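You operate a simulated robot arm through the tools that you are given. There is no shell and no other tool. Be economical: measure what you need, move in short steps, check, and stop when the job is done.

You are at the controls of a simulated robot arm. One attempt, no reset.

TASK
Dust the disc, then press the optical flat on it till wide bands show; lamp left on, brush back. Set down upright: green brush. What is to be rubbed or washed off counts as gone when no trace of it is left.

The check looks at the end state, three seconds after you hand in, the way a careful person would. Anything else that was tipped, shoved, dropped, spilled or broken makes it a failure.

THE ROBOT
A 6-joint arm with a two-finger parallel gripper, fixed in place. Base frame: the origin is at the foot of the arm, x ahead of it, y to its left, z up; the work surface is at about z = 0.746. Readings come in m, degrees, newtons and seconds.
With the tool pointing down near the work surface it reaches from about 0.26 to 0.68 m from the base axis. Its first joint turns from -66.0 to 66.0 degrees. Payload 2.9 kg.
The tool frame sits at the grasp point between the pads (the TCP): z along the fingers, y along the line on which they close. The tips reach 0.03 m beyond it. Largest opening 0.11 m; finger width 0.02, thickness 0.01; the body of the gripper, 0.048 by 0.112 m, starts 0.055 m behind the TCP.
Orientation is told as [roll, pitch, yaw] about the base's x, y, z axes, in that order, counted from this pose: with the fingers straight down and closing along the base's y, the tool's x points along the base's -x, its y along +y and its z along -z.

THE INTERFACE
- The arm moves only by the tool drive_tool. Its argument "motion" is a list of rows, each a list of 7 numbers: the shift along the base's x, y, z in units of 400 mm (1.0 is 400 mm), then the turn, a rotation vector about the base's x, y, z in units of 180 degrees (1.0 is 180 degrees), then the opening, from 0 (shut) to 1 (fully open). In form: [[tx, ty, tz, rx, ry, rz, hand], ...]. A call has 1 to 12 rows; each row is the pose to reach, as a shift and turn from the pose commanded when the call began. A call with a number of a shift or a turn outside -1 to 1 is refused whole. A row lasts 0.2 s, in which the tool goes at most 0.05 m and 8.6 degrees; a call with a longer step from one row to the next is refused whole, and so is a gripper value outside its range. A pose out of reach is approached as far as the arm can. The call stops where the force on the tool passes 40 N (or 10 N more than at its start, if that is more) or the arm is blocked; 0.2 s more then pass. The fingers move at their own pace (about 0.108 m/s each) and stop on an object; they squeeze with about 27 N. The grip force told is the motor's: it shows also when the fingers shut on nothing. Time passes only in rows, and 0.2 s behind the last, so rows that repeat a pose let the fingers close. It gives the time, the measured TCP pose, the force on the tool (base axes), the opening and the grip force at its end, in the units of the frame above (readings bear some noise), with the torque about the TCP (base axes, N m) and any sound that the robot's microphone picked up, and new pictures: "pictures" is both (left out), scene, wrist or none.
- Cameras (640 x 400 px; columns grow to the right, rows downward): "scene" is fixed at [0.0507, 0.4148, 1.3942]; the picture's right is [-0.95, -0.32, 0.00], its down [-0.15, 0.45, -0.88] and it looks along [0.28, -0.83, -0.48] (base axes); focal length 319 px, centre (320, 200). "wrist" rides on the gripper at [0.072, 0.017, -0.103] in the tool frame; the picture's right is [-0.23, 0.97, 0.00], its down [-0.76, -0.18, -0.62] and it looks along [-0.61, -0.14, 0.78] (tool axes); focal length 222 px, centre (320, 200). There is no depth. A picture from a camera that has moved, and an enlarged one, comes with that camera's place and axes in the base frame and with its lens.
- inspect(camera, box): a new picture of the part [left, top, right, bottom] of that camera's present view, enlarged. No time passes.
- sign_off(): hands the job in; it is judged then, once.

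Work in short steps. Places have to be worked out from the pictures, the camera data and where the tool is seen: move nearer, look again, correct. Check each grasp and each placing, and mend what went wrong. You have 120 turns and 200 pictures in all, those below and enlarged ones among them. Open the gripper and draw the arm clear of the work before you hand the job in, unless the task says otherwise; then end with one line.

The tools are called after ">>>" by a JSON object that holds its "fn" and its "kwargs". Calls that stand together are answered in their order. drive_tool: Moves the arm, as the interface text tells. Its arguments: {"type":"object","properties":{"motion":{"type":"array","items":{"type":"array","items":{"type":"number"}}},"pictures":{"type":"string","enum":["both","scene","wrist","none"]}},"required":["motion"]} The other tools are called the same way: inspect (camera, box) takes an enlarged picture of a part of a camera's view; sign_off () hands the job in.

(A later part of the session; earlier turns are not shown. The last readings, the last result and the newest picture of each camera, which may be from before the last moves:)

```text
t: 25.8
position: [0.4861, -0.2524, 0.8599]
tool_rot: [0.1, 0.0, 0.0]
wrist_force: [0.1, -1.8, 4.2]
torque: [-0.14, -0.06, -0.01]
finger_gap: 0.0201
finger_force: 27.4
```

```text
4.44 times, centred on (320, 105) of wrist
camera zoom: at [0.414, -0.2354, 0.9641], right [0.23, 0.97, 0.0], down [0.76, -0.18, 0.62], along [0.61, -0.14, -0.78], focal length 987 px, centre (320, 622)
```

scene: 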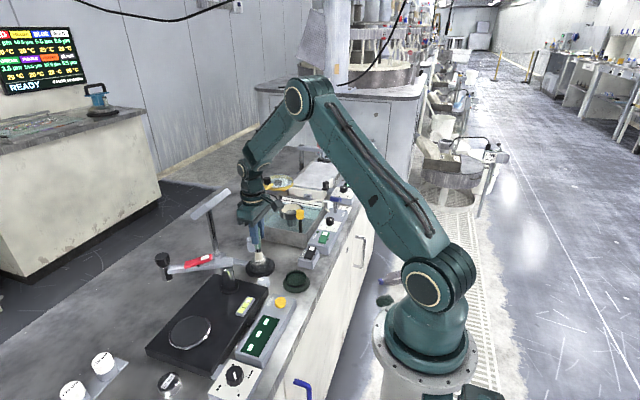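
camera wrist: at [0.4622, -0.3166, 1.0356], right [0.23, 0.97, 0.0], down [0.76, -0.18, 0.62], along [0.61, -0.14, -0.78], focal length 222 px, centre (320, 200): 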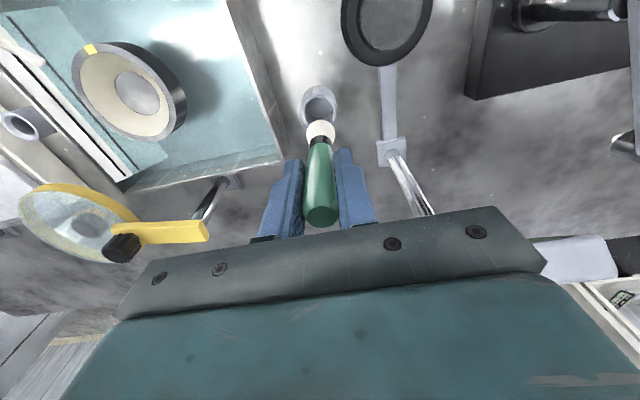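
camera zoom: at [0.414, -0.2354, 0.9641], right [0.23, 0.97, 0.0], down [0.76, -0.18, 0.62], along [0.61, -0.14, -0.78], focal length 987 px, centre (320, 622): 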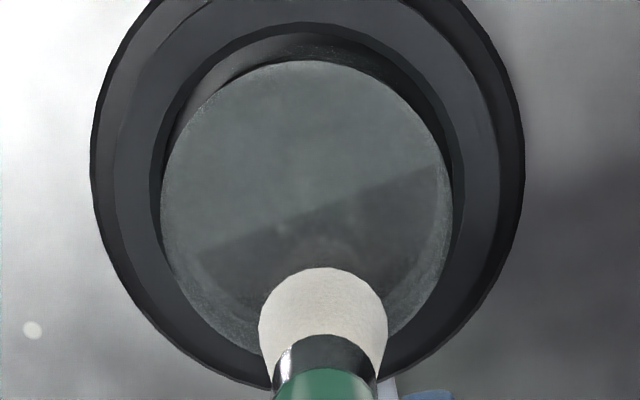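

The edge ring is unchanged, so it is ground glass, not dust; the disc is clean. I carry the brush back over its cup.

>>> {"fn": "drive_tool", "kwargs": {"motion": [[0, 0, 0.09, 0, 0, 0, 0], [0, 0, 0.175, 0, 0, 0, 0], [0.05, -0.08, 0.175, 0, 0, 0, 0], [0.1, -0.16, 0.175, 0, 0, 0, 0], [0.1225, -0.2125, 0.175, 0, 0, 0, 0], [0.1225, -0.2125, 0.12, 0, 0, 0, 0]], "pictures": "wrist"}}

>>> {"fn": "inspect", "kwargs": {"camera": "scene", "box": [220, 200, 290, 270]}}

>>> {"fn": "inspect", "kwargs": {"camera": "wrist", "box": [280, 60, 360, 160]}}

```text
t: 27.2
position: [0.536, -0.3351, 0.9084]
tool_rot: [-0.1, 0.0, 0.0]
wrist_force: [-0.4, -0.1, -0.3]
torque: [-0.01, -0.01, -0.02]
finger_gap: 0.0202
finger_force: 26.8
camera wrist: at [0.4629, -0.3204, 1.0123], right [0.23, 0.97, 0.0], down [0.76, -0.18, 0.62], along [0.61, -0.14, -0.78], focal length 222 px, centre (320, 200)
```

wrist: 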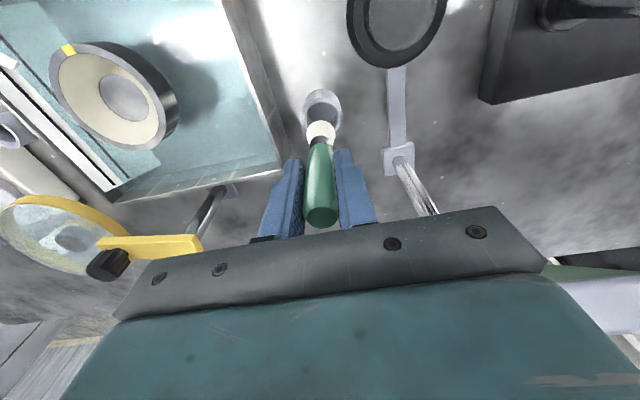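

```text
5.71 times, centred on (255, 235) of scene
camera zoom: at [0.0507, 0.4148, 1.3942], right [-0.95, -0.32, 0.0], down [-0.15, 0.45, -0.88], along [0.28, -0.83, -0.48], focal length 1822 px, centre (691, 0)
```

zoom: 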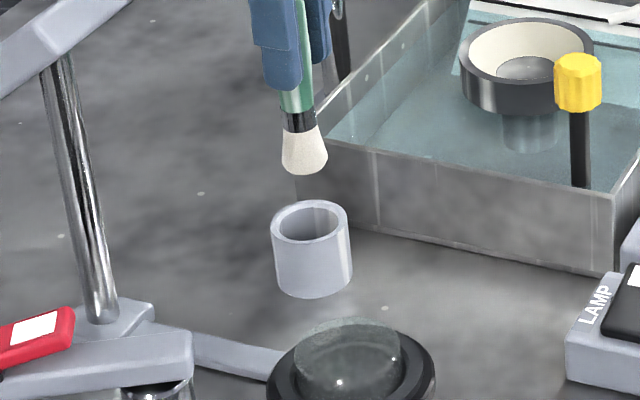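

```text
4.00 times, centred on (320, 110) of wrist
camera zoom: at [0.4629, -0.3204, 1.0123], right [0.23, 0.97, 0.0], down [0.76, -0.18, 0.62], along [0.61, -0.14, -0.78], focal length 888 px, centre (320, 560)
```

zoom: 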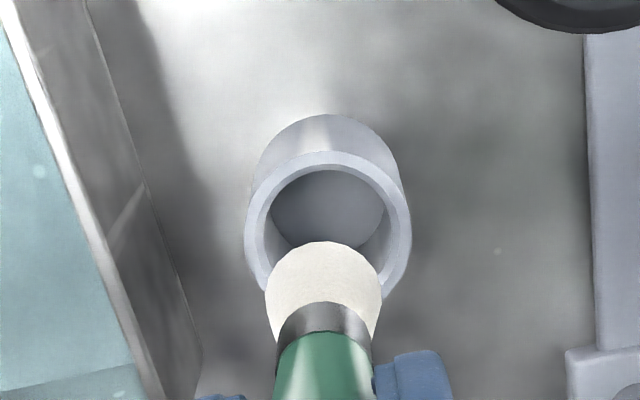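

The cup rim centre (0.5366,-0.336) agrees with the tool position. I lower the brush into the cup and read the force before releasing.

>>> {"fn": "drive_tool", "kwargs": {"motion": [[0, 0, -0.08, 0, 0, 0, 0], [0, 0, -0.15, 0, 0, 0, 0], [0, 0, -0.176, 0, 0, 0, 0], [0, 0, -0.178, 0, 0, 0, 0]], "pictures": "none"}}

>>> {"fn": "inspect", "kwargs": {"camera": "scene", "box": [220, 200, 290, 270]}}

```text
t: 28.2
position: [0.5337, -0.3363, 0.8363]
tool_rot: [0.0, 0.0, 0.0]
wrist_force: [-0.8, 0.7, -0.5]
torque: [0.04, -0.02, -0.01]
finger_gap: 0.02
finger_force: 27.3
```

```text
5.71 times, centred on (255, 235) of scene
camera zoom: at [0.0507, 0.4148, 1.3942], right [-0.95, -0.32, 0.0], down [-0.15, 0.45, -0.88], along [0.28, -0.83, -0.48], focal length 1822 px, centre (691, 0)
```

zoom: 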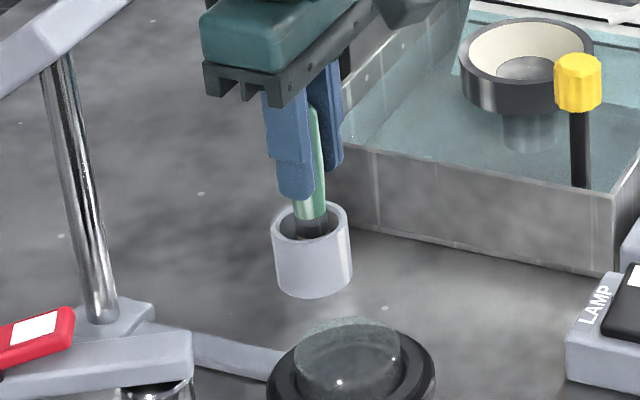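

Brush is in the cup, not bottomed yet. I lower 2 mm more, then release gently.

>>> {"fn": "drive_tool", "kwargs": {"motion": [[0, 0, -0.003, 0, 0, 0, 0], [0, 0, -0.006, 0, 0, 0, 0], [0, 0, -0.006, 0, 0, 0, 0]], "pictures": "none"}}

>>> {"fn": "drive_tool", "kwargs": {"motion": [[0, 0, 0, 0, 0, 0, 0.25], [0, 0, 0, 0, 0, 0, 0.35], [0, 0, 0, 0, 0, 0, 0.5], [0, 0, 0, 0, 0, 0, 0.5]], "pictures": "none"}}

>>> {"fn": "inspect", "kwargs": {"camera": "scene", "box": [220, 200, 290, 270]}}

```text
t: 29.0
position: [0.5356, -0.3361, 0.8351]
tool_rot: [-0.1, 0.0, 0.0]
wrist_force: [0.2, -0.2, -0.4]
torque: [0.01, -0.02, -0.01]
finger_gap: 0.0199
finger_force: 27.6
```

```text
t: 30.0
position: [0.5348, -0.3356, 0.8355]
tool_rot: [-0.1, 0.1, 0.0]
wrist_force: [-1.0, -0.8, -0.4]
torque: [-0.04, 0.0, 0.0]
finger_gap: 0.0551
finger_force: 0.1
```

```text
5.71 times, centred on (255, 235) of scene
camera zoom: at [0.0507, 0.4148, 1.3942], right [-0.95, -0.32, 0.0], down [-0.15, 0.45, -0.88], along [0.28, -0.83, -0.48], focal length 1822 px, centre (691, 0)
```

zoom: 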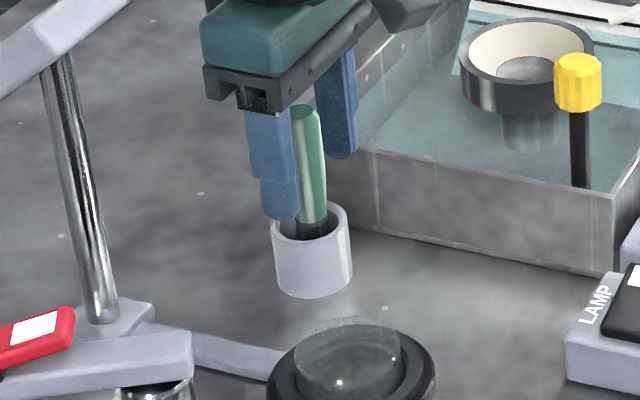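

Brush stands upright in the cup. I retreat straight up and go near the LAMP switch (about 0.333,-0.329) to see which way the rocker lies.

>>> {"fn": "drive_tool", "kwargs": {"motion": [[0, 0, 0.1, 0, 0, 0, 0.5], [0, 0, 0.2, 0, 0, 0, 0.5], [0, 0, 0.3, 0, 0, 0, 0.4], [-0.1, 0, 0.3, 0, 0, 0, 0.2], [-0.2, 0, 0.3, 0, 0, 0, 0], [-0.3, 0, 0.3, 0, 0, 0, 0], [-0.4, 0, 0.3, 0, 0, 0, 0], [-0.5, 0.015, 0.27, 0, 0, 0, 0], [-0.56, 0.015, 0.22, 0, 0, 0, 0]]}}

>>> {"fn": "inspect", "kwargs": {"camera": "scene", "box": [280, 225, 350, 280]}}

>>> {"fn": "inspect", "kwargs": {"camera": "wrist", "box": [250, 40, 410, 180]}}

```text
t: 32.0
position: [0.3097, -0.3312, 0.9236]
tool_rot: [0.1, -0.1, 0.0]
wrist_force: [0.1, 0.4, -1.2]
torque: [0.01, -0.02, 0.0]
finger_gap: 0.0001
finger_force: 27.1
camera wrist: at [0.2378, -0.3143, 1.0268], right [0.23, 0.97, 0.0], down [0.76, -0.18, 0.62], along [0.61, -0.14, -0.78], focal length 222 px, centre (320, 200)
```

scene: 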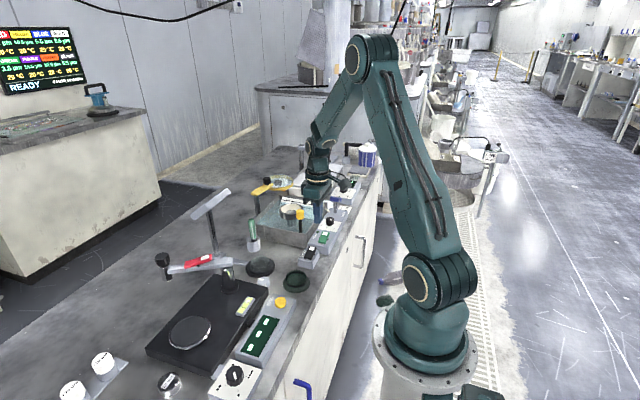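
wrist: 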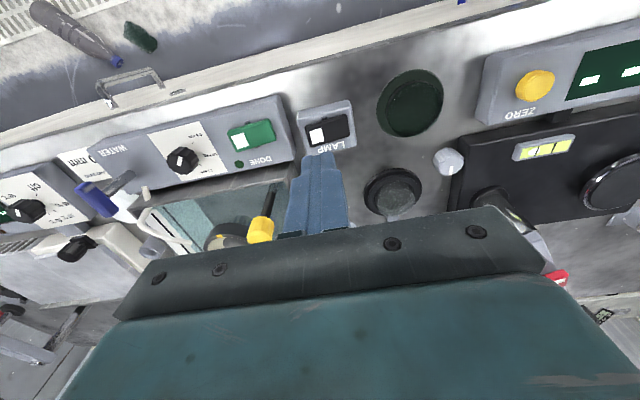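

```text
7.27 times, centred on (315, 252) of scene
camera zoom: at [0.0507, 0.4149, 1.3942], right [-0.95, -0.32, 0.0], down [-0.15, 0.45, -0.88], along [0.28, -0.83, -0.48], focal length 2319 px, centre (356, -182)
```

zoom: 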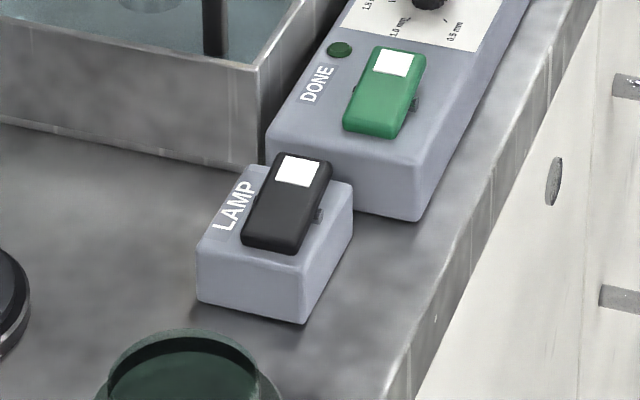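

```text
2.86 times, centred on (330, 110) of wrist
camera zoom: at [0.2378, -0.3143, 1.0268], right [0.23, 0.97, 0.0], down [0.76, -0.18, 0.62], along [0.61, -0.14, -0.78], focal length 635 px, centre (291, 457)
```

zoom: 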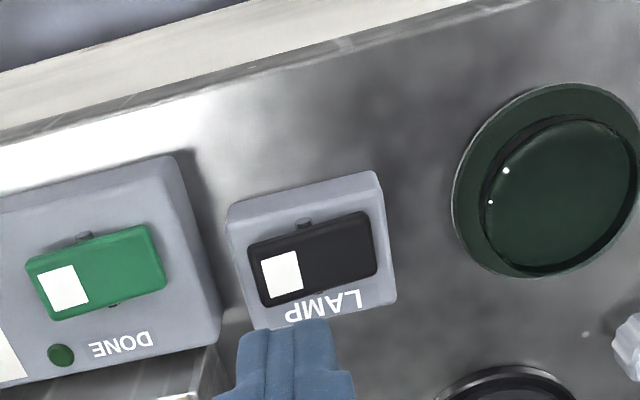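

The white end (−y) of the LAMP rocker is raised, so it is off. I position the closed fingertips just above it at (0.334,-0.343).

>>> {"fn": "drive_tool", "kwargs": {"motion": [[0.061, -0.03, -0.05, 0, 0, 0, 0], [0.061, -0.03, -0.14, 0, 0, 0, 0], [0.061, -0.03, -0.21, 0, 0, 0, 0]], "pictures": "none"}}

>>> {"fn": "inspect", "kwargs": {"camera": "scene", "box": [280, 225, 350, 280]}}

>>> {"fn": "inspect", "kwargs": {"camera": "wrist", "box": [270, 60, 390, 180]}}

```text
t: 32.8
position: [0.3358, -0.3422, 0.8389]
tool_rot: [0.0, 0.0, 0.0]
wrist_force: [1.0, 0.6, 0.6]
torque: [-0.01, 0.0, 0.02]
finger_gap: 0.0002
finger_force: 26.7
```

```text
7.27 times, centred on (315, 252) of scene
camera zoom: at [0.0507, 0.4148, 1.3942], right [-0.95, -0.32, 0.0], down [-0.15, 0.45, -0.88], along [0.28, -0.83, -0.48], focal length 2319 px, centre (356, -182)
```

zoom: 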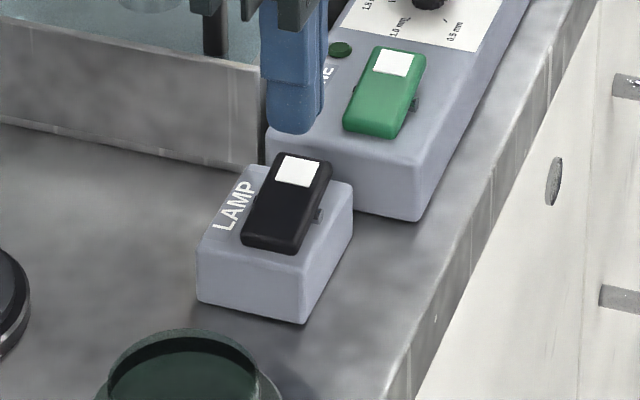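

```text
3.33 times, centred on (330, 120) of wrist
camera zoom: at [0.2634, -0.3265, 0.9424], right [0.23, 0.97, 0.0], down [0.76, -0.18, 0.62], along [0.61, -0.14, -0.78], focal length 740 px, centre (287, 467)
```

zoom: 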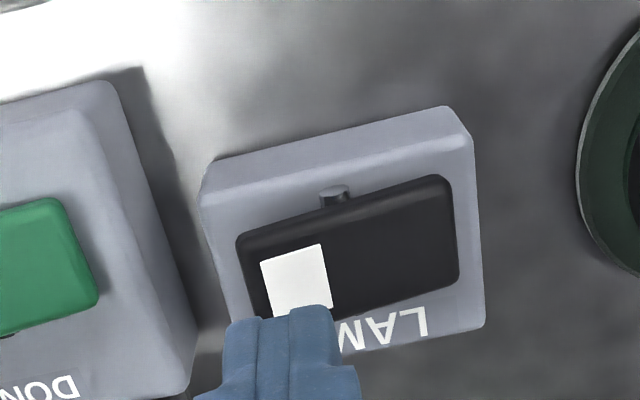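

Aligned over the white end. I press down in small steps, listening for the click.

>>> {"fn": "drive_tool", "kwargs": {"motion": [[0, 0, -0.03, 0, 0, 0, 0], [0, 0, -0.04, 0, 0, 0, 0], [0, 0, -0.05, 0, 0, 0, 0]], "pictures": "none"}}

>>> {"fn": "inspect", "kwargs": {"camera": "scene", "box": [280, 225, 350, 280]}}

```text
t: 33.6
position: [0.3348, -0.3424, 0.8198]
tool_rot: [0.0, 0.1, 0.0]
wrist_force: [-0.5, -0.9, 0.1]
torque: [0.01, -0.01, -0.01]
finger_gap: 0.0002
finger_force: 27.1
```

```text
7.27 times, centred on (315, 252) of scene
camera zoom: at [0.0507, 0.4148, 1.3942], right [-0.95, -0.32, 0.0], down [-0.15, 0.45, -0.88], along [0.28, -0.83, -0.48], focal length 2319 px, centre (356, -182)
```

zoom: 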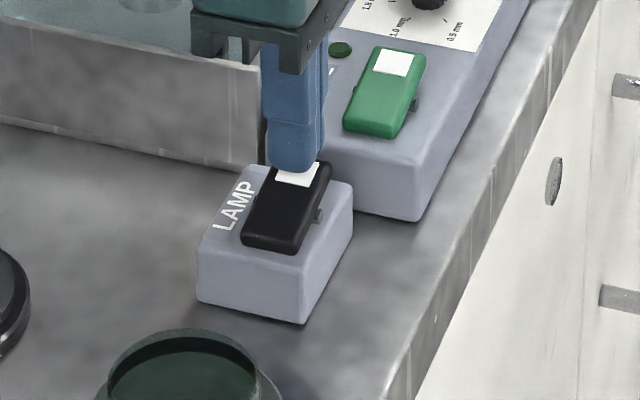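

Just above the rocker now. I press on in 2 mm steps.

>>> {"fn": "drive_tool", "kwargs": {"motion": [[0, 0, -0.006, 0, 0, 0, 0], [0, 0, -0.012, 0, 0, 0, 0], [0, 0, -0.018, 0, 0, 0, 0], [0, 0, -0.022, 0, 0, 0, 0]], "pictures": "scene"}}

>>> {"fn": "inspect", "kwargs": {"camera": "scene", "box": [280, 225, 350, 280]}}

```text
t: 34.6
position: [0.335, -0.342, 0.8111]
tool_rot: [-0.1, -0.1, 0.0]
wrist_force: [-5.1, -0.5, 21.5]
torque: [0.22, 0.11, 0.0]
finger_gap: 0.0004
finger_force: 27.0
```

scene: 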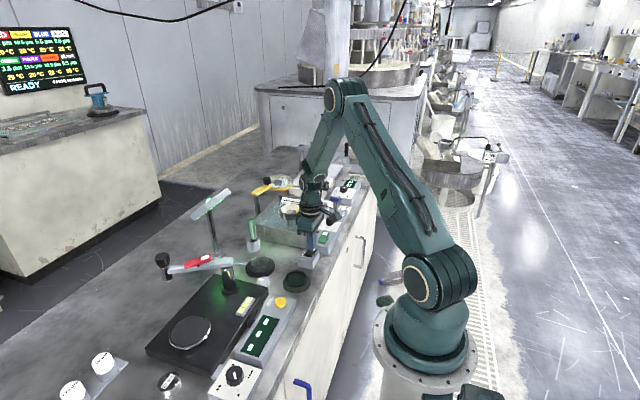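

```text
7.27 times, centred on (315, 252) of scene
camera zoom: at [0.0503, 0.4151, 1.3941], right [-0.95, -0.32, 0.0], down [-0.15, 0.45, -0.88], along [0.28, -0.83, -0.48], focal length 2319 px, centre (356, -182)
```

zoom: 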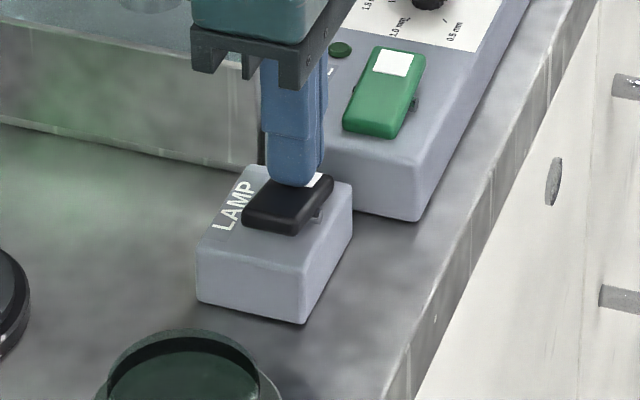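

Lamp is on (green glow). I retreat up and move over the optical flat near (0.334,-0.227), opening the fingers.

>>> {"fn": "drive_tool", "kwargs": {"motion": [[0, 0, 0.1, 0, 0, 0, 0], [0, 0, 0.2, 0, 0, 0, 0], [0, 0.06, 0.3, 0, 0, 0, 0.3], [0, 0.15, 0.3, 0, 0, 0, 0.6], [0, 0.25, 0.3, 0, 0, 0, 0.82], [0, 0.2875, 0.3, 0, 0, 0, 0.82]]}}

>>> {"fn": "inspect", "kwargs": {"camera": "wrist", "box": [240, 60, 400, 200]}}

>>> {"fn": "inspect", "kwargs": {"camera": "scene", "box": [200, 180, 340, 300]}}

```text
t: 36.0
position: [0.335, -0.2252, 0.9308]
tool_rot: [0.0, 0.0, -0.1]
wrist_force: [-0.4, -0.5, 0.4]
torque: [0.02, 0.03, 0.01]
finger_gap: 0.0902
finger_force: 0.0
camera wrist: at [0.2632, -0.2104, 1.0332], right [0.23, 0.97, 0.0], down [0.76, -0.18, 0.62], along [0.61, -0.14, -0.78], focal length 222 px, centre (320, 200)
```

scene: 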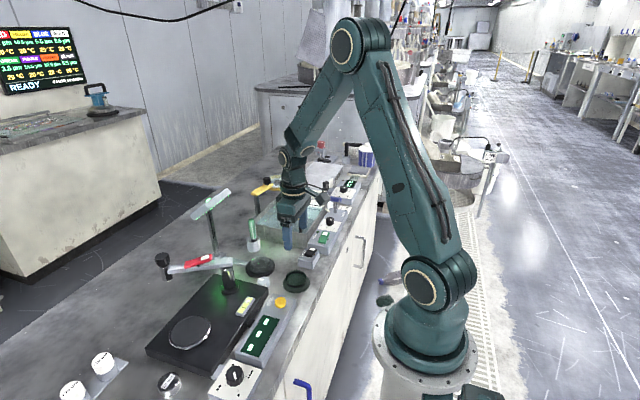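
wrist: 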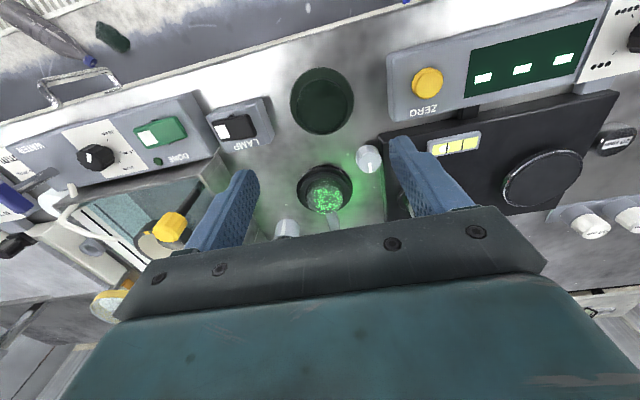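

```text
2.86 times, centred on (320, 130) of wrist
camera zoom: at [0.2632, -0.2104, 1.0332], right [0.23, 0.97, 0.0], down [0.76, -0.18, 0.62], along [0.61, -0.14, -0.78], focal length 635 px, centre (320, 400)
```

zoom: 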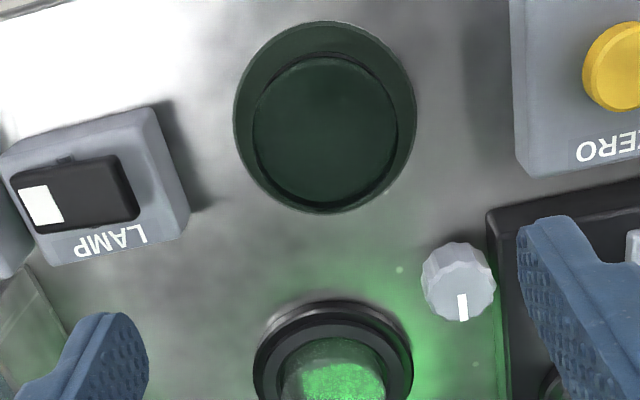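

```text
3.33 times, centred on (270, 240) of scene
camera zoom: at [0.0507, 0.4149, 1.3941], right [-0.95, -0.32, 0.0], down [-0.15, 0.45, -0.88], along [0.28, -0.83, -0.48], focal length 1063 px, centre (487, 67)
```

zoom: 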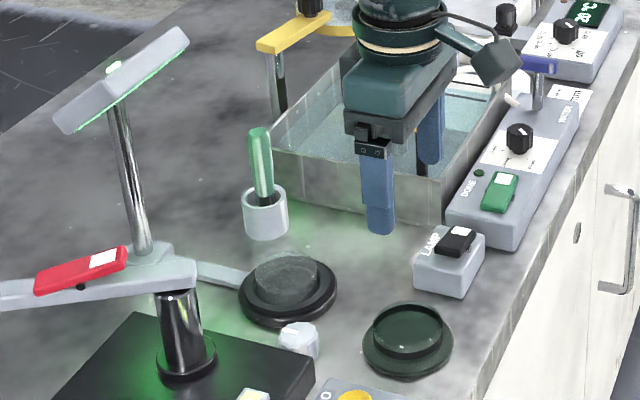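

Lamp is on, but the disc shows green speckle from this angle. I look closer to tell if it is residual dust or a reflection.

>>> {"fn": "inspect", "kwargs": {"camera": "wrist", "box": [290, 150, 370, 230]}}

>>> {"fn": "inspect", "kwargs": {"camera": "scene", "box": [240, 245, 280, 280]}}

```text
5.00 times, centred on (330, 190) of wrist
camera zoom: at [0.2632, -0.2104, 1.0332], right [0.23, 0.97, 0.0], down [0.76, -0.18, 0.62], along [0.61, -0.14, -0.78], focal length 1111 px, centre (270, 250)
```

zoom: 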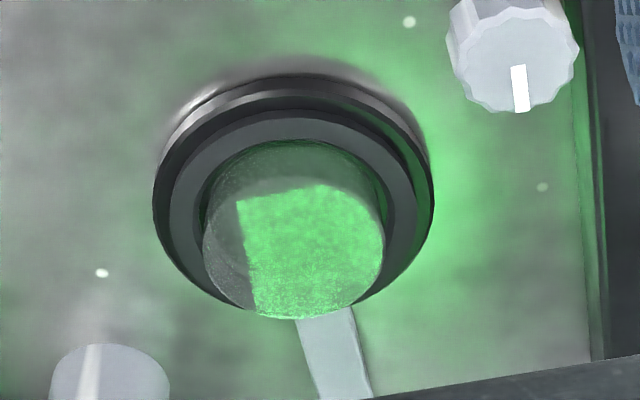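

```text
11.43 times, centred on (260, 262) of scene
camera zoom: at [0.0507, 0.4149, 1.3941], right [-0.95, -0.32, 0.0], down [-0.15, 0.45, -0.88], along [0.28, -0.83, -0.48], focal length 3644 px, centre (1006, -514)
```

zoom: 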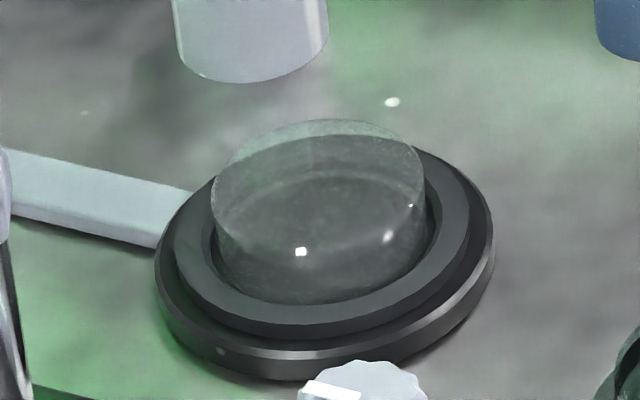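

It is the sharp-edged mirror image of the lamp head on a clean face, but the lower half looks grainier. I move the camera closer along the same line of sight to be sure no dust remains.

>>> {"fn": "drive_tool", "kwargs": {"motion": [[0.08, -0.015, -0.08, 0, 0, 0, 0.82], [0.16, -0.035, -0.18, 0, 0, 0, 0.82], [0.16, -0.035, -0.2, 0, 0, 0, 0.82]], "pictures": "wrist"}}

>>> {"fn": "inspect", "kwargs": {"camera": "wrist", "box": [270, 120, 370, 210]}}

```text
refused: row 2 steps farther than a row can; nothing moved
```

```text
4.44 times, centred on (320, 165) of wrist
camera zoom: at [0.2632, -0.2104, 1.0332], right [0.23, 0.97, 0.0], down [0.76, -0.18, 0.62], along [0.61, -0.14, -0.78], focal length 987 px, centre (320, 356)
```

zoom: 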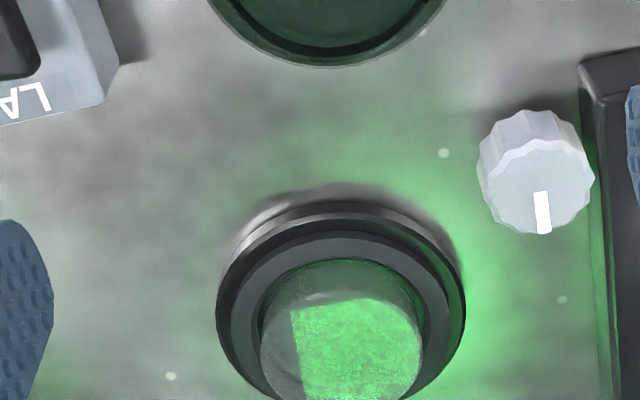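

The step was too long; I split it into smaller rows.

>>> {"fn": "drive_tool", "kwargs": {"motion": [[0.06, -0.012, -0.06, 0, 0, 0, 0.82], [0.11, -0.024, -0.12, 0, 0, 0, 0.82], [0.16, -0.035, -0.18, 0, 0, 0, 0.82]], "pictures": "none"}}

>>> {"fn": "inspect", "kwargs": {"camera": "wrist", "box": [265, 100, 375, 200]}}

```text
t: 36.8
position: [0.3991, -0.2406, 0.8591]
tool_rot: [0.1, 0.0, 0.0]
wrist_force: [-0.2, 0.2, 0.9]
torque: [-0.01, 0.01, 0.02]
finger_gap: 0.0899
finger_force: 0.1
```

```text
4.00 times, centred on (320, 150) of wrist
camera zoom: at [0.3274, -0.2249, 0.9615], right [0.23, 0.97, 0.0], down [0.76, -0.18, 0.62], along [0.61, -0.14, -0.78], focal length 888 px, centre (320, 400)
```

zoom: 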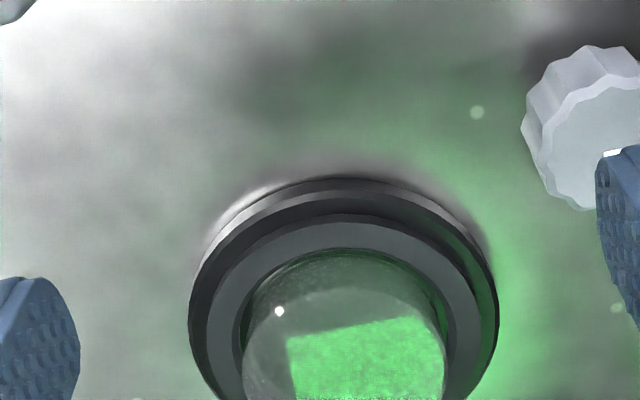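

>>> {"fn": "inspect", "kwargs": {"camera": "wrist", "box": [300, 150, 390, 230]}}

```text
5.00 times, centred on (345, 190) of wrist
camera zoom: at [0.3274, -0.2249, 0.9615], right [0.23, 0.97, 0.0], down [0.76, -0.18, 0.62], along [0.61, -0.14, -0.78], focal length 1111 px, centre (195, 250)
```

zoom: 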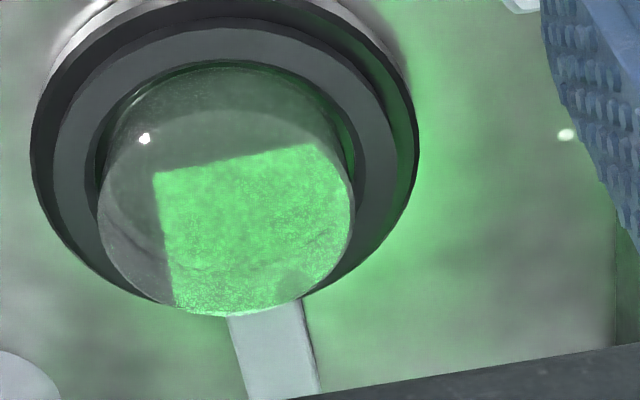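

The grain follows the refracted ground side wall, and the face is clean. Now I go over the flat at (0.336,-0.2255) and lower around it.

>>> {"fn": "drive_tool", "kwargs": {"motion": [[-0.08, 0.02, 0.03, 0, 0, 0, 0.82], [-0.158, 0.038, 0.03, 0, 0, 0, 0.82], [-0.158, 0.038, -0.05, 0, 0, 0, 0.82], [-0.158, 0.038, -0.12, 0, 0, 0, 0.82]]}}

>>> {"fn": "inspect", "kwargs": {"camera": "scene", "box": [250, 240, 330, 300]}}

>>> {"fn": "inspect", "kwargs": {"camera": "wrist", "box": [220, 60, 420, 200]}}

```text
t: 37.8
position: [0.3365, -0.2247, 0.8103]
tool_rot: [0.0, 0.1, 0.0]
wrist_force: [0.2, -0.7, 0.6]
torque: [0.0, 0.03, -0.01]
finger_gap: 0.0902
finger_force: 0.1
camera wrist: at [0.2644, -0.2094, 0.913], right [0.23, 0.97, 0.0], down [0.76, -0.18, 0.62], along [0.61, -0.14, -0.78], focal length 222 px, centre (320, 200)
```

scene: 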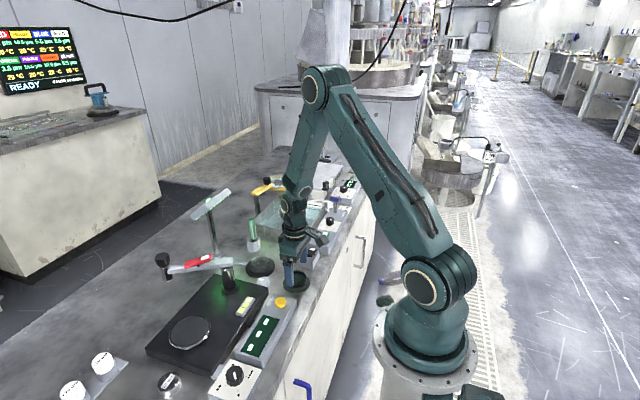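
wrist: 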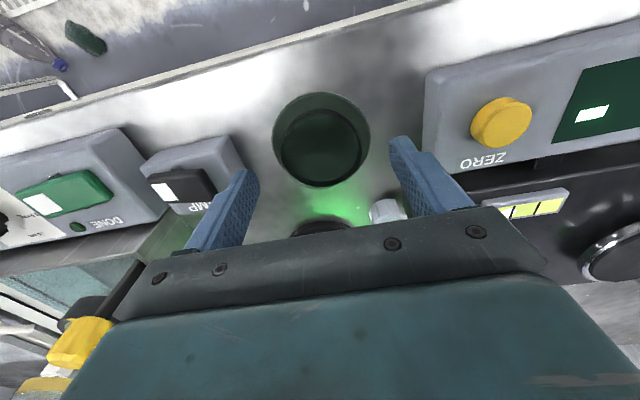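

```text
6.67 times, centred on (290, 270) of scene
camera zoom: at [0.0507, 0.4149, 1.3942], right [-0.95, -0.32, 0.0], down [-0.15, 0.45, -0.88], along [0.28, -0.83, -0.48], focal length 2126 px, centre (520, -267)
```

zoom: 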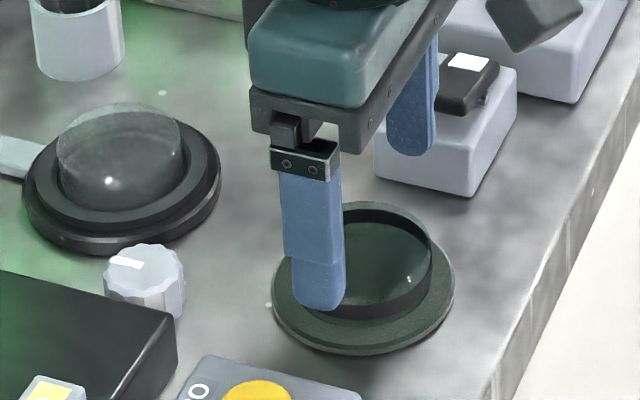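

```text
2.86 times, centred on (320, 130) of wrist
camera zoom: at [0.2644, -0.2094, 0.913], right [0.23, 0.97, 0.0], down [0.76, -0.18, 0.62], along [0.61, -0.14, -0.78], focal length 635 px, centre (320, 400)
```

zoom: 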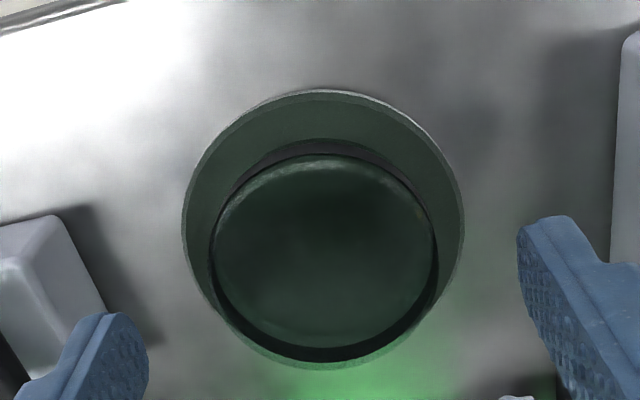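

Flat centre refines to x≈0.333. I narrow the opening to 75 mm, shift 3 mm back and lower around it.

>>> {"fn": "drive_tool", "kwargs": {"motion": [[-0.008, 0.0, 0, 0, 0, 0, 0.68], [-0.008, 0.0, -0.02, 0, 0, 0, 0.68], [-0.008, 0.0, -0.045, 0, 0, 0, 0.68], [-0.008, 0.0, -0.058, 0, 0, 0, 0.68]], "pictures": "none"}}

>>> {"fn": "inspect", "kwargs": {"camera": "scene", "box": [250, 240, 330, 300]}}

>>> {"fn": "inspect", "kwargs": {"camera": "wrist", "box": [220, 60, 420, 200]}}

```text
t: 38.8
position: [0.3325, -0.2248, 0.7861]
tool_rot: [0.0, 0.0, 0.1]
wrist_force: [0.1, -0.1, 0.3]
torque: [0.01, -0.01, 0.0]
finger_gap: 0.0748
finger_force: 0.1
```

```text
6.67 times, centred on (290, 270) of scene
camera zoom: at [0.0507, 0.4148, 1.3942], right [-0.95, -0.32, 0.0], down [-0.15, 0.45, -0.88], along [0.28, -0.83, -0.48], focal length 2126 px, centre (520, -267)
```

zoom: 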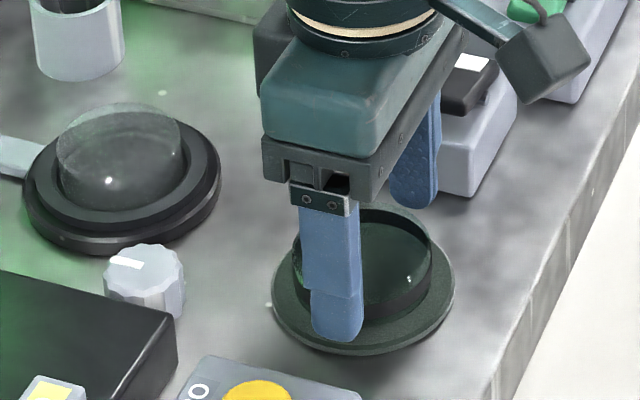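

```text
2.86 times, centred on (320, 130) of wrist
camera zoom: at [0.2608, -0.2094, 0.8903], right [0.23, 0.97, 0.0], down [0.76, -0.18, 0.62], along [0.61, -0.14, -0.78], focal length 635 px, centre (320, 400)
```

zoom: 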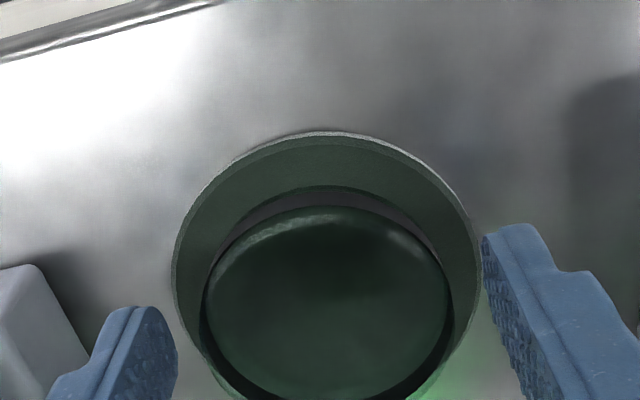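

Flat is centred between the fingers. I close on it.

>>> {"fn": "drive_tool", "kwargs": {"motion": [[0, 0, 0, 0, 0, 0, 0.5], [0, 0, 0, 0, 0, 0, 0.3], [0, 0, 0, 0, 0, 0, 0.3]], "pictures": "none"}}

>>> {"fn": "inspect", "kwargs": {"camera": "wrist", "box": [220, 60, 420, 200]}}

```text
t: 39.6
position: [0.3337, -0.2257, 0.7864]
tool_rot: [0.0, -0.1, 0.0]
wrist_force: [-0.7, 0.6, 0.1]
torque: [0.04, 0.02, -0.03]
finger_gap: 0.0591
finger_force: 26.8
```

```text
2.86 times, centred on (320, 130) of wrist
camera zoom: at [0.2608, -0.2094, 0.8904], right [0.23, 0.97, 0.0], down [0.76, -0.18, 0.62], along [0.61, -0.14, -0.78], focal length 635 px, centre (320, 400)
```

zoom: 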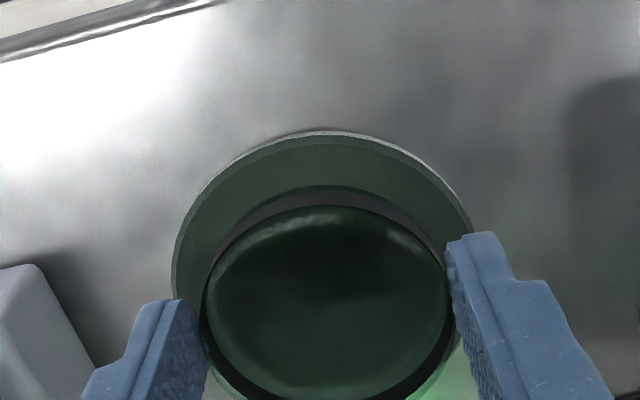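

Flat gripped (59 mm). I lift it 80 mm and check it.

>>> {"fn": "drive_tool", "kwargs": {"motion": [[0, 0, 0.05, 0, 0, 0, 0.3], [0, 0, 0.12, 0, 0, 0, 0.3], [0, 0, 0.2, 0, 0, 0, 0.3]], "pictures": "none"}}

>>> {"fn": "inspect", "kwargs": {"camera": "scene", "box": [230, 220, 330, 300]}}

>>> {"fn": "inspect", "kwargs": {"camera": "wrist", "box": [220, 60, 420, 220]}}

```text
t: 40.4
position: [0.3324, -0.2259, 0.8678]
tool_rot: [-0.1, 0.0, 0.0]
wrist_force: [-0.4, 1.1, -1.6]
torque: [0.02, -0.01, 0.01]
finger_gap: 0.0585
finger_force: 26.8
```

```text
5.00 times, centred on (280, 260) of scene
camera zoom: at [0.0507, 0.4148, 1.3942], right [-0.95, -0.32, 0.0], down [-0.15, 0.45, -0.88], along [0.28, -0.83, -0.48], focal length 1594 px, centre (520, -100)
```

zoom: 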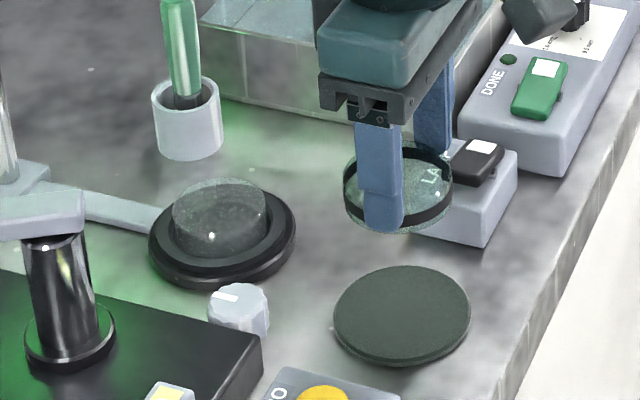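

```text
2.50 times, centred on (320, 140) of wrist
camera zoom: at [0.2602, -0.2097, 0.9708], right [0.23, 0.97, 0.0], down [0.76, -0.18, 0.62], along [0.61, -0.14, -0.78], focal length 555 px, centre (320, 350)
```

zoom: 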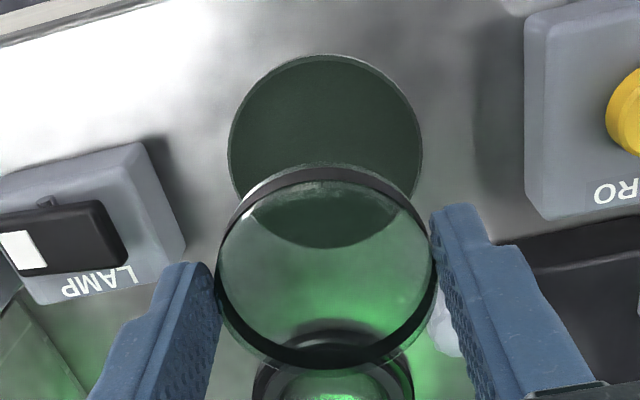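

The flat is held cleanly. I carry it level over the disc.

>>> {"fn": "drive_tool", "kwargs": {"motion": [[0.08, -0.015, 0, 0, 0, 0, 0.3], [0.17, -0.03, 0, 0, 0, 0, 0.3], [0.26, -0.05, 0, 0, 0, 0, 0.3], [0.335, -0.064, 0, 0, 0, 0, 0.3], [0.335, -0.064, -0.05, 0, 0, 0, 0.3]]}}

>>> {"fn": "inspect", "kwargs": {"camera": "scene", "box": [210, 210, 310, 290]}}

>>> {"fn": "inspect", "kwargs": {"camera": "wrist", "box": [220, 60, 420, 220]}}

```text
t: 41.6
position: [0.467, -0.2512, 0.8472]
tool_rot: [0.0, 0.0, 0.0]
wrist_force: [0.1, 0.2, -0.7]
torque: [0.01, 0.01, 0.02]
finger_gap: 0.0591
finger_force: 26.9
camera wrist: at [0.3946, -0.2352, 0.9506], right [0.23, 0.97, 0.0], down [0.76, -0.18, 0.62], along [0.61, -0.14, -0.78], focal length 222 px, centre (320, 200)
```

scene: 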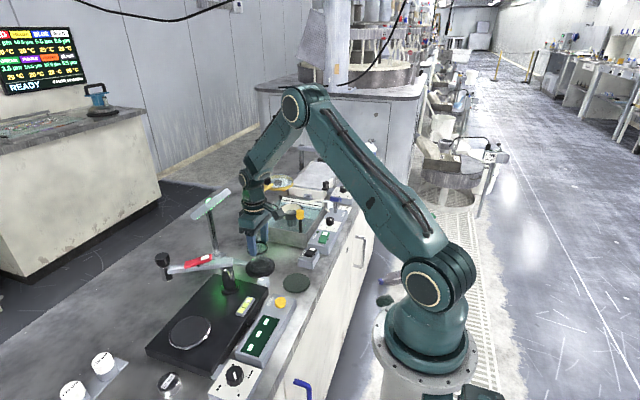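
wrist: 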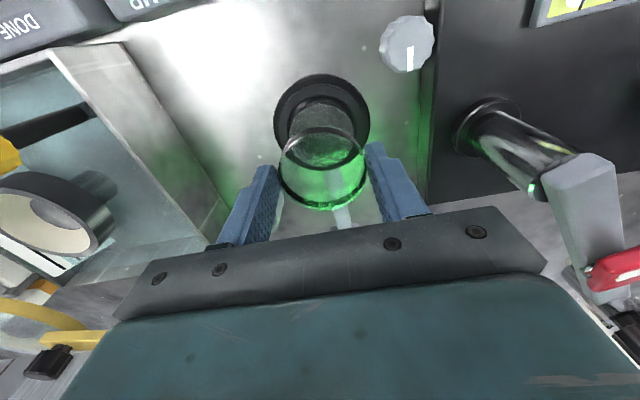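

```text
5.00 times, centred on (260, 250) of scene
camera zoom: at [0.0507, 0.4148, 1.3942], right [-0.95, -0.32, 0.0], down [-0.15, 0.45, -0.88], along [0.28, -0.83, -0.48], focal length 1594 px, centre (620, -50)
```

zoom: 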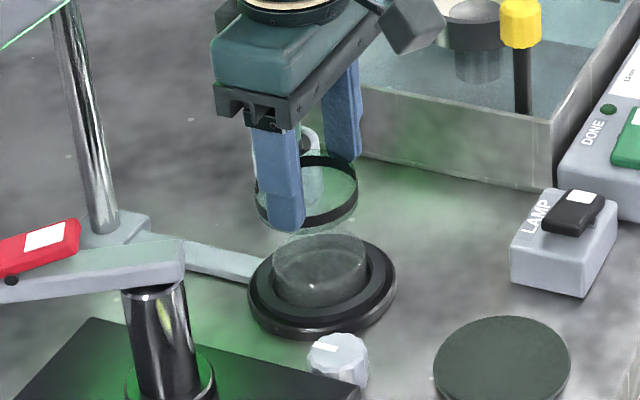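

```text
2.50 times, centred on (320, 140) of wrist
camera zoom: at [0.3946, -0.2352, 0.9506], right [0.23, 0.97, 0.0], down [0.76, -0.18, 0.62], along [0.61, -0.14, -0.78], focal length 555 px, centre (320, 350)
```

zoom: 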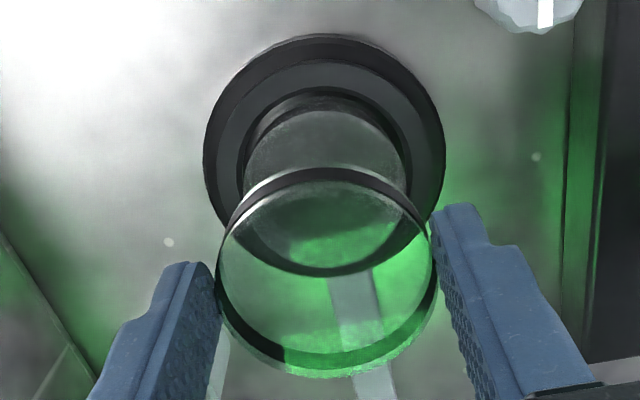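

Flat and disc are aligned within about 2–3 mm. I shift 2 mm back and lower to about 10 mm above expected contact, then check.

>>> {"fn": "drive_tool", "kwargs": {"motion": [[-0.005, 0, -0.03, 0, 0, 0, 0.3], [-0.005, 0, -0.06, 0, 0, 0, 0.3], [-0.005, 0, -0.07, 0, 0, 0, 0.3]], "pictures": "none"}}

>>> {"fn": "inspect", "kwargs": {"camera": "scene", "box": [230, 230, 290, 280]}}

>>> {"fn": "inspect", "kwargs": {"camera": "wrist", "box": [260, 90, 380, 200]}}

```text
t: 42.4
position: [0.464, -0.2509, 0.8198]
tool_rot: [0.0, 0.0, 0.0]
wrist_force: [0.4, 0.4, -1.5]
torque: [0.01, -0.01, 0.0]
finger_gap: 0.0587
finger_force: 27.4
```

```text
8.00 times, centred on (260, 255) of scene
camera zoom: at [0.0507, 0.4148, 1.3942], right [-0.95, -0.32, 0.0], down [-0.15, 0.45, -0.88], along [0.28, -0.83, -0.48], focal length 2551 px, centre (800, -240)
```

zoom: 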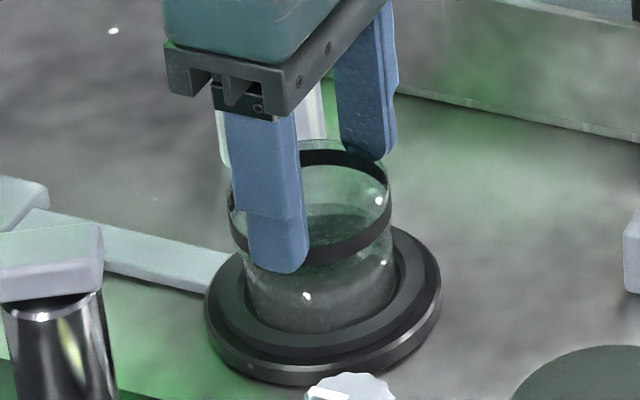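

```text
3.64 times, centred on (320, 145) of wrist
camera zoom: at [0.3929, -0.2356, 0.9225], right [0.23, 0.97, 0.0], down [0.76, -0.18, 0.62], along [0.61, -0.14, -0.78], focal length 808 px, centre (320, 400)
```

zoom: 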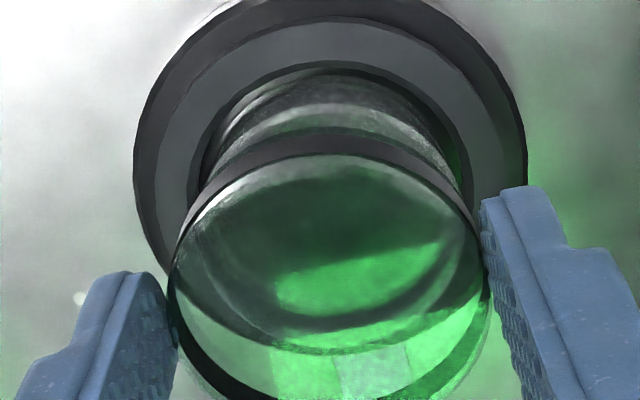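

Still a gap of a few mm. I lower in 2 mm steps.

>>> {"fn": "drive_tool", "kwargs": {"motion": [[0, 0, -0.005, 0, 0, 0, 0.3], [0, 0, -0.01, 0, 0, 0, 0.3], [0, 0, -0.015, 0, 0, 0, 0.3], [0, 0, -0.015, 0, 0, 0, 0.3]], "pictures": "none"}}

>>> {"fn": "inspect", "kwargs": {"camera": "scene", "box": [230, 230, 290, 280]}}

```text
t: 43.4
position: [0.4653, -0.2515, 0.8129]
tool_rot: [0.0, 0.0, 0.0]
wrist_force: [-0.6, -0.1, -1.2]
torque: [0.0, 0.0, 0.0]
finger_gap: 0.0588
finger_force: 26.4
```

```text
8.00 times, centred on (260, 255) of scene
camera zoom: at [0.0507, 0.4148, 1.3942], right [-0.95, -0.32, 0.0], down [-0.15, 0.45, -0.88], along [0.28, -0.83, -0.48], focal length 2551 px, centre (800, -240)
```

zoom: 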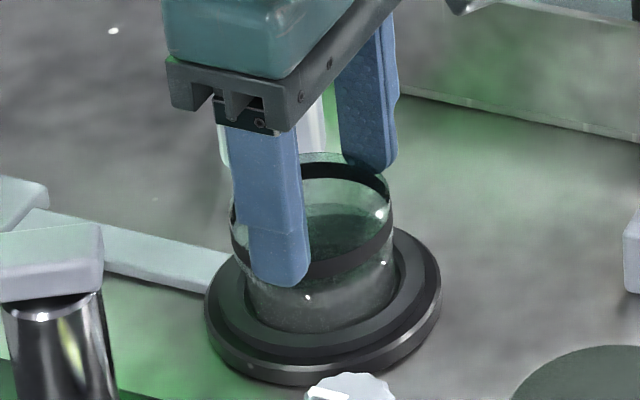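

>>> {"fn": "drive_tool", "kwargs": {"motion": [[0, 0, -0.004, 0, 0, 0, 0.3], [0, 0, -0.008, 0, 0, 0, 0.3], [0, 0, -0.012, 0, 0, 0, 0.3], [0, 0, -0.012, 0, 0, 0, 0.3]], "pictures": "none"}}

>>> {"fn": "inspect", "kwargs": {"camera": "scene", "box": [230, 230, 290, 280]}}

>>> {"fn": "inspect", "kwargs": {"camera": "wrist", "box": [260, 90, 380, 200]}}

```text
t: 44.4
position: [0.4655, -0.2512, 0.8094]
tool_rot: [-0.1, -0.1, -0.1]
wrist_force: [-2.1, 1.7, 15.9]
torque: [0.12, 0.02, 0.02]
finger_gap: 0.059
finger_force: 26.6
```

```text
8.00 times, centred on (260, 255) of scene
camera zoom: at [0.0504, 0.415, 1.3941], right [-0.95, -0.32, 0.0], down [-0.15, 0.45, -0.88], along [0.28, -0.83, -0.48], focal length 2551 px, centre (800, -240)
```

zoom: 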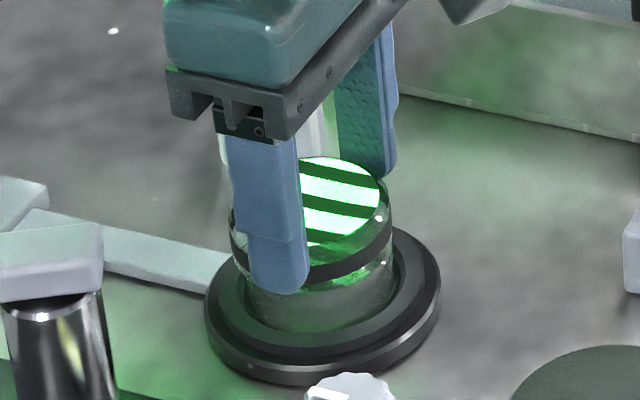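

```text
3.64 times, centred on (320, 145) of wrist
camera zoom: at [0.3934, -0.2355, 0.9123], right [0.23, 0.97, 0.0], down [0.76, -0.18, 0.63], along [0.61, -0.14, -0.78], focal length 808 px, centre (320, 400)
```

zoom: 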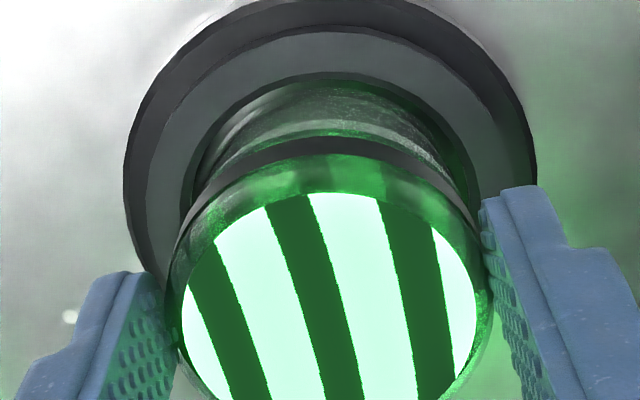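

Bands appear at 16 N (about three). I press a little more and hold to see whether they widen.

>>> {"fn": "drive_tool", "kwargs": {"motion": [[0, 0, -0.0015, 0, 0, 0, 0.3], [0, 0, -0.0015, 0, 0, 0, 0.3], [0, 0, -0.0015, 0, 0, 0, 0.3], [0, 0, -0.0015, 0, 0, 0, 0.3]], "pictures": "none"}}

>>> {"fn": "inspect", "kwargs": {"camera": "wrist", "box": [260, 90, 380, 200]}}

```text
t: 45.4
position: [0.4655, -0.2509, 0.8077]
tool_rot: [0.0, 0.0, 0.0]
wrist_force: [4.1, -0.5, 13.9]
torque: [0.0, -0.26, 0.04]
finger_gap: 0.0586
finger_force: 26.7
```

```text
3.64 times, centred on (320, 145) of wrist
camera zoom: at [0.3933, -0.2355, 0.9115], right [0.23, 0.97, 0.0], down [0.76, -0.18, 0.63], along [0.61, -0.14, -0.78], focal length 808 px, centre (320, 400)
```

zoom: 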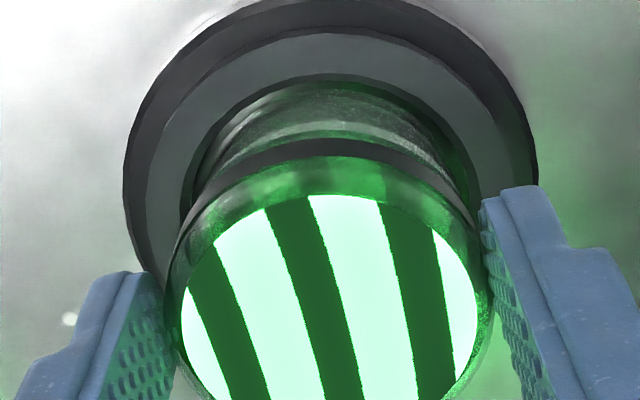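

Bands stay broad and steady. I ease the pressure and open the fingers gently, then check whether the bands persist.

>>> {"fn": "drive_tool", "kwargs": {"motion": [[0, 0, 0.002, 0, 0, 0, 0.3], [0, 0, 0.002, 0, 0, 0, 0.6], [0, 0, 0.002, 0, 0, 0, 0.7], [0, 0, 0.002, 0, 0, 0, 0.7]], "pictures": "none"}}

>>> {"fn": "inspect", "kwargs": {"camera": "wrist", "box": [260, 90, 380, 200]}}

>>> {"fn": "inspect", "kwargs": {"camera": "scene", "box": [230, 230, 290, 280]}}

```text
t: 46.4
position: [0.465, -0.2509, 0.8079]
tool_rot: [0.0, 0.0, 0.0]
wrist_force: [0.9, -0.1, 0.3]
torque: [0.02, 0.0, 0.0]
finger_gap: 0.077
finger_force: 0.1
```

```text
3.64 times, centred on (320, 145) of wrist
camera zoom: at [0.3929, -0.2351, 0.9119], right [0.23, 0.97, 0.0], down [0.76, -0.18, 0.62], along [0.61, -0.14, -0.78], focal length 808 px, centre (320, 400)
```

zoom: 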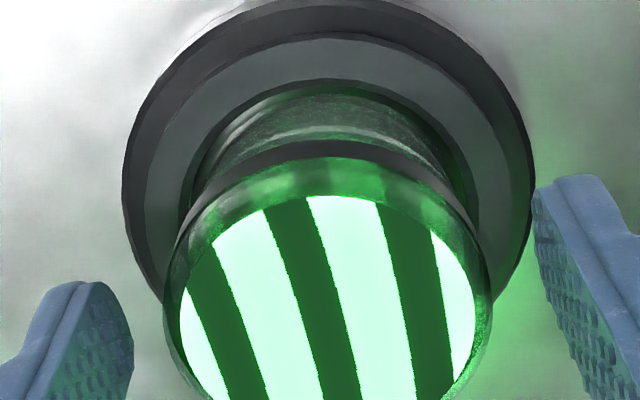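

```text
8.00 times, centred on (260, 255) of scene
camera zoom: at [0.0507, 0.4148, 1.3942], right [-0.95, -0.32, 0.0], down [-0.15, 0.45, -0.88], along [0.28, -0.83, -0.48], focal length 2551 px, centre (800, -240)
```

zoom: 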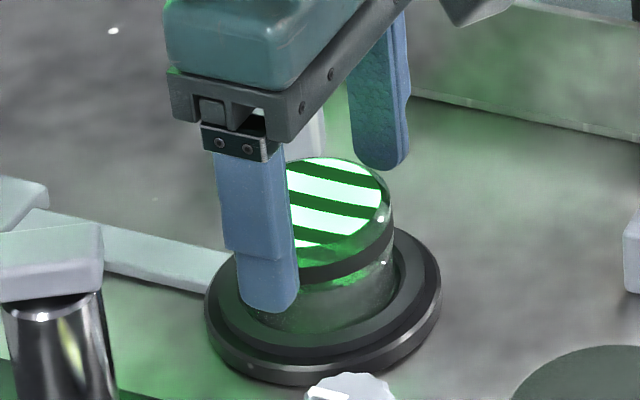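

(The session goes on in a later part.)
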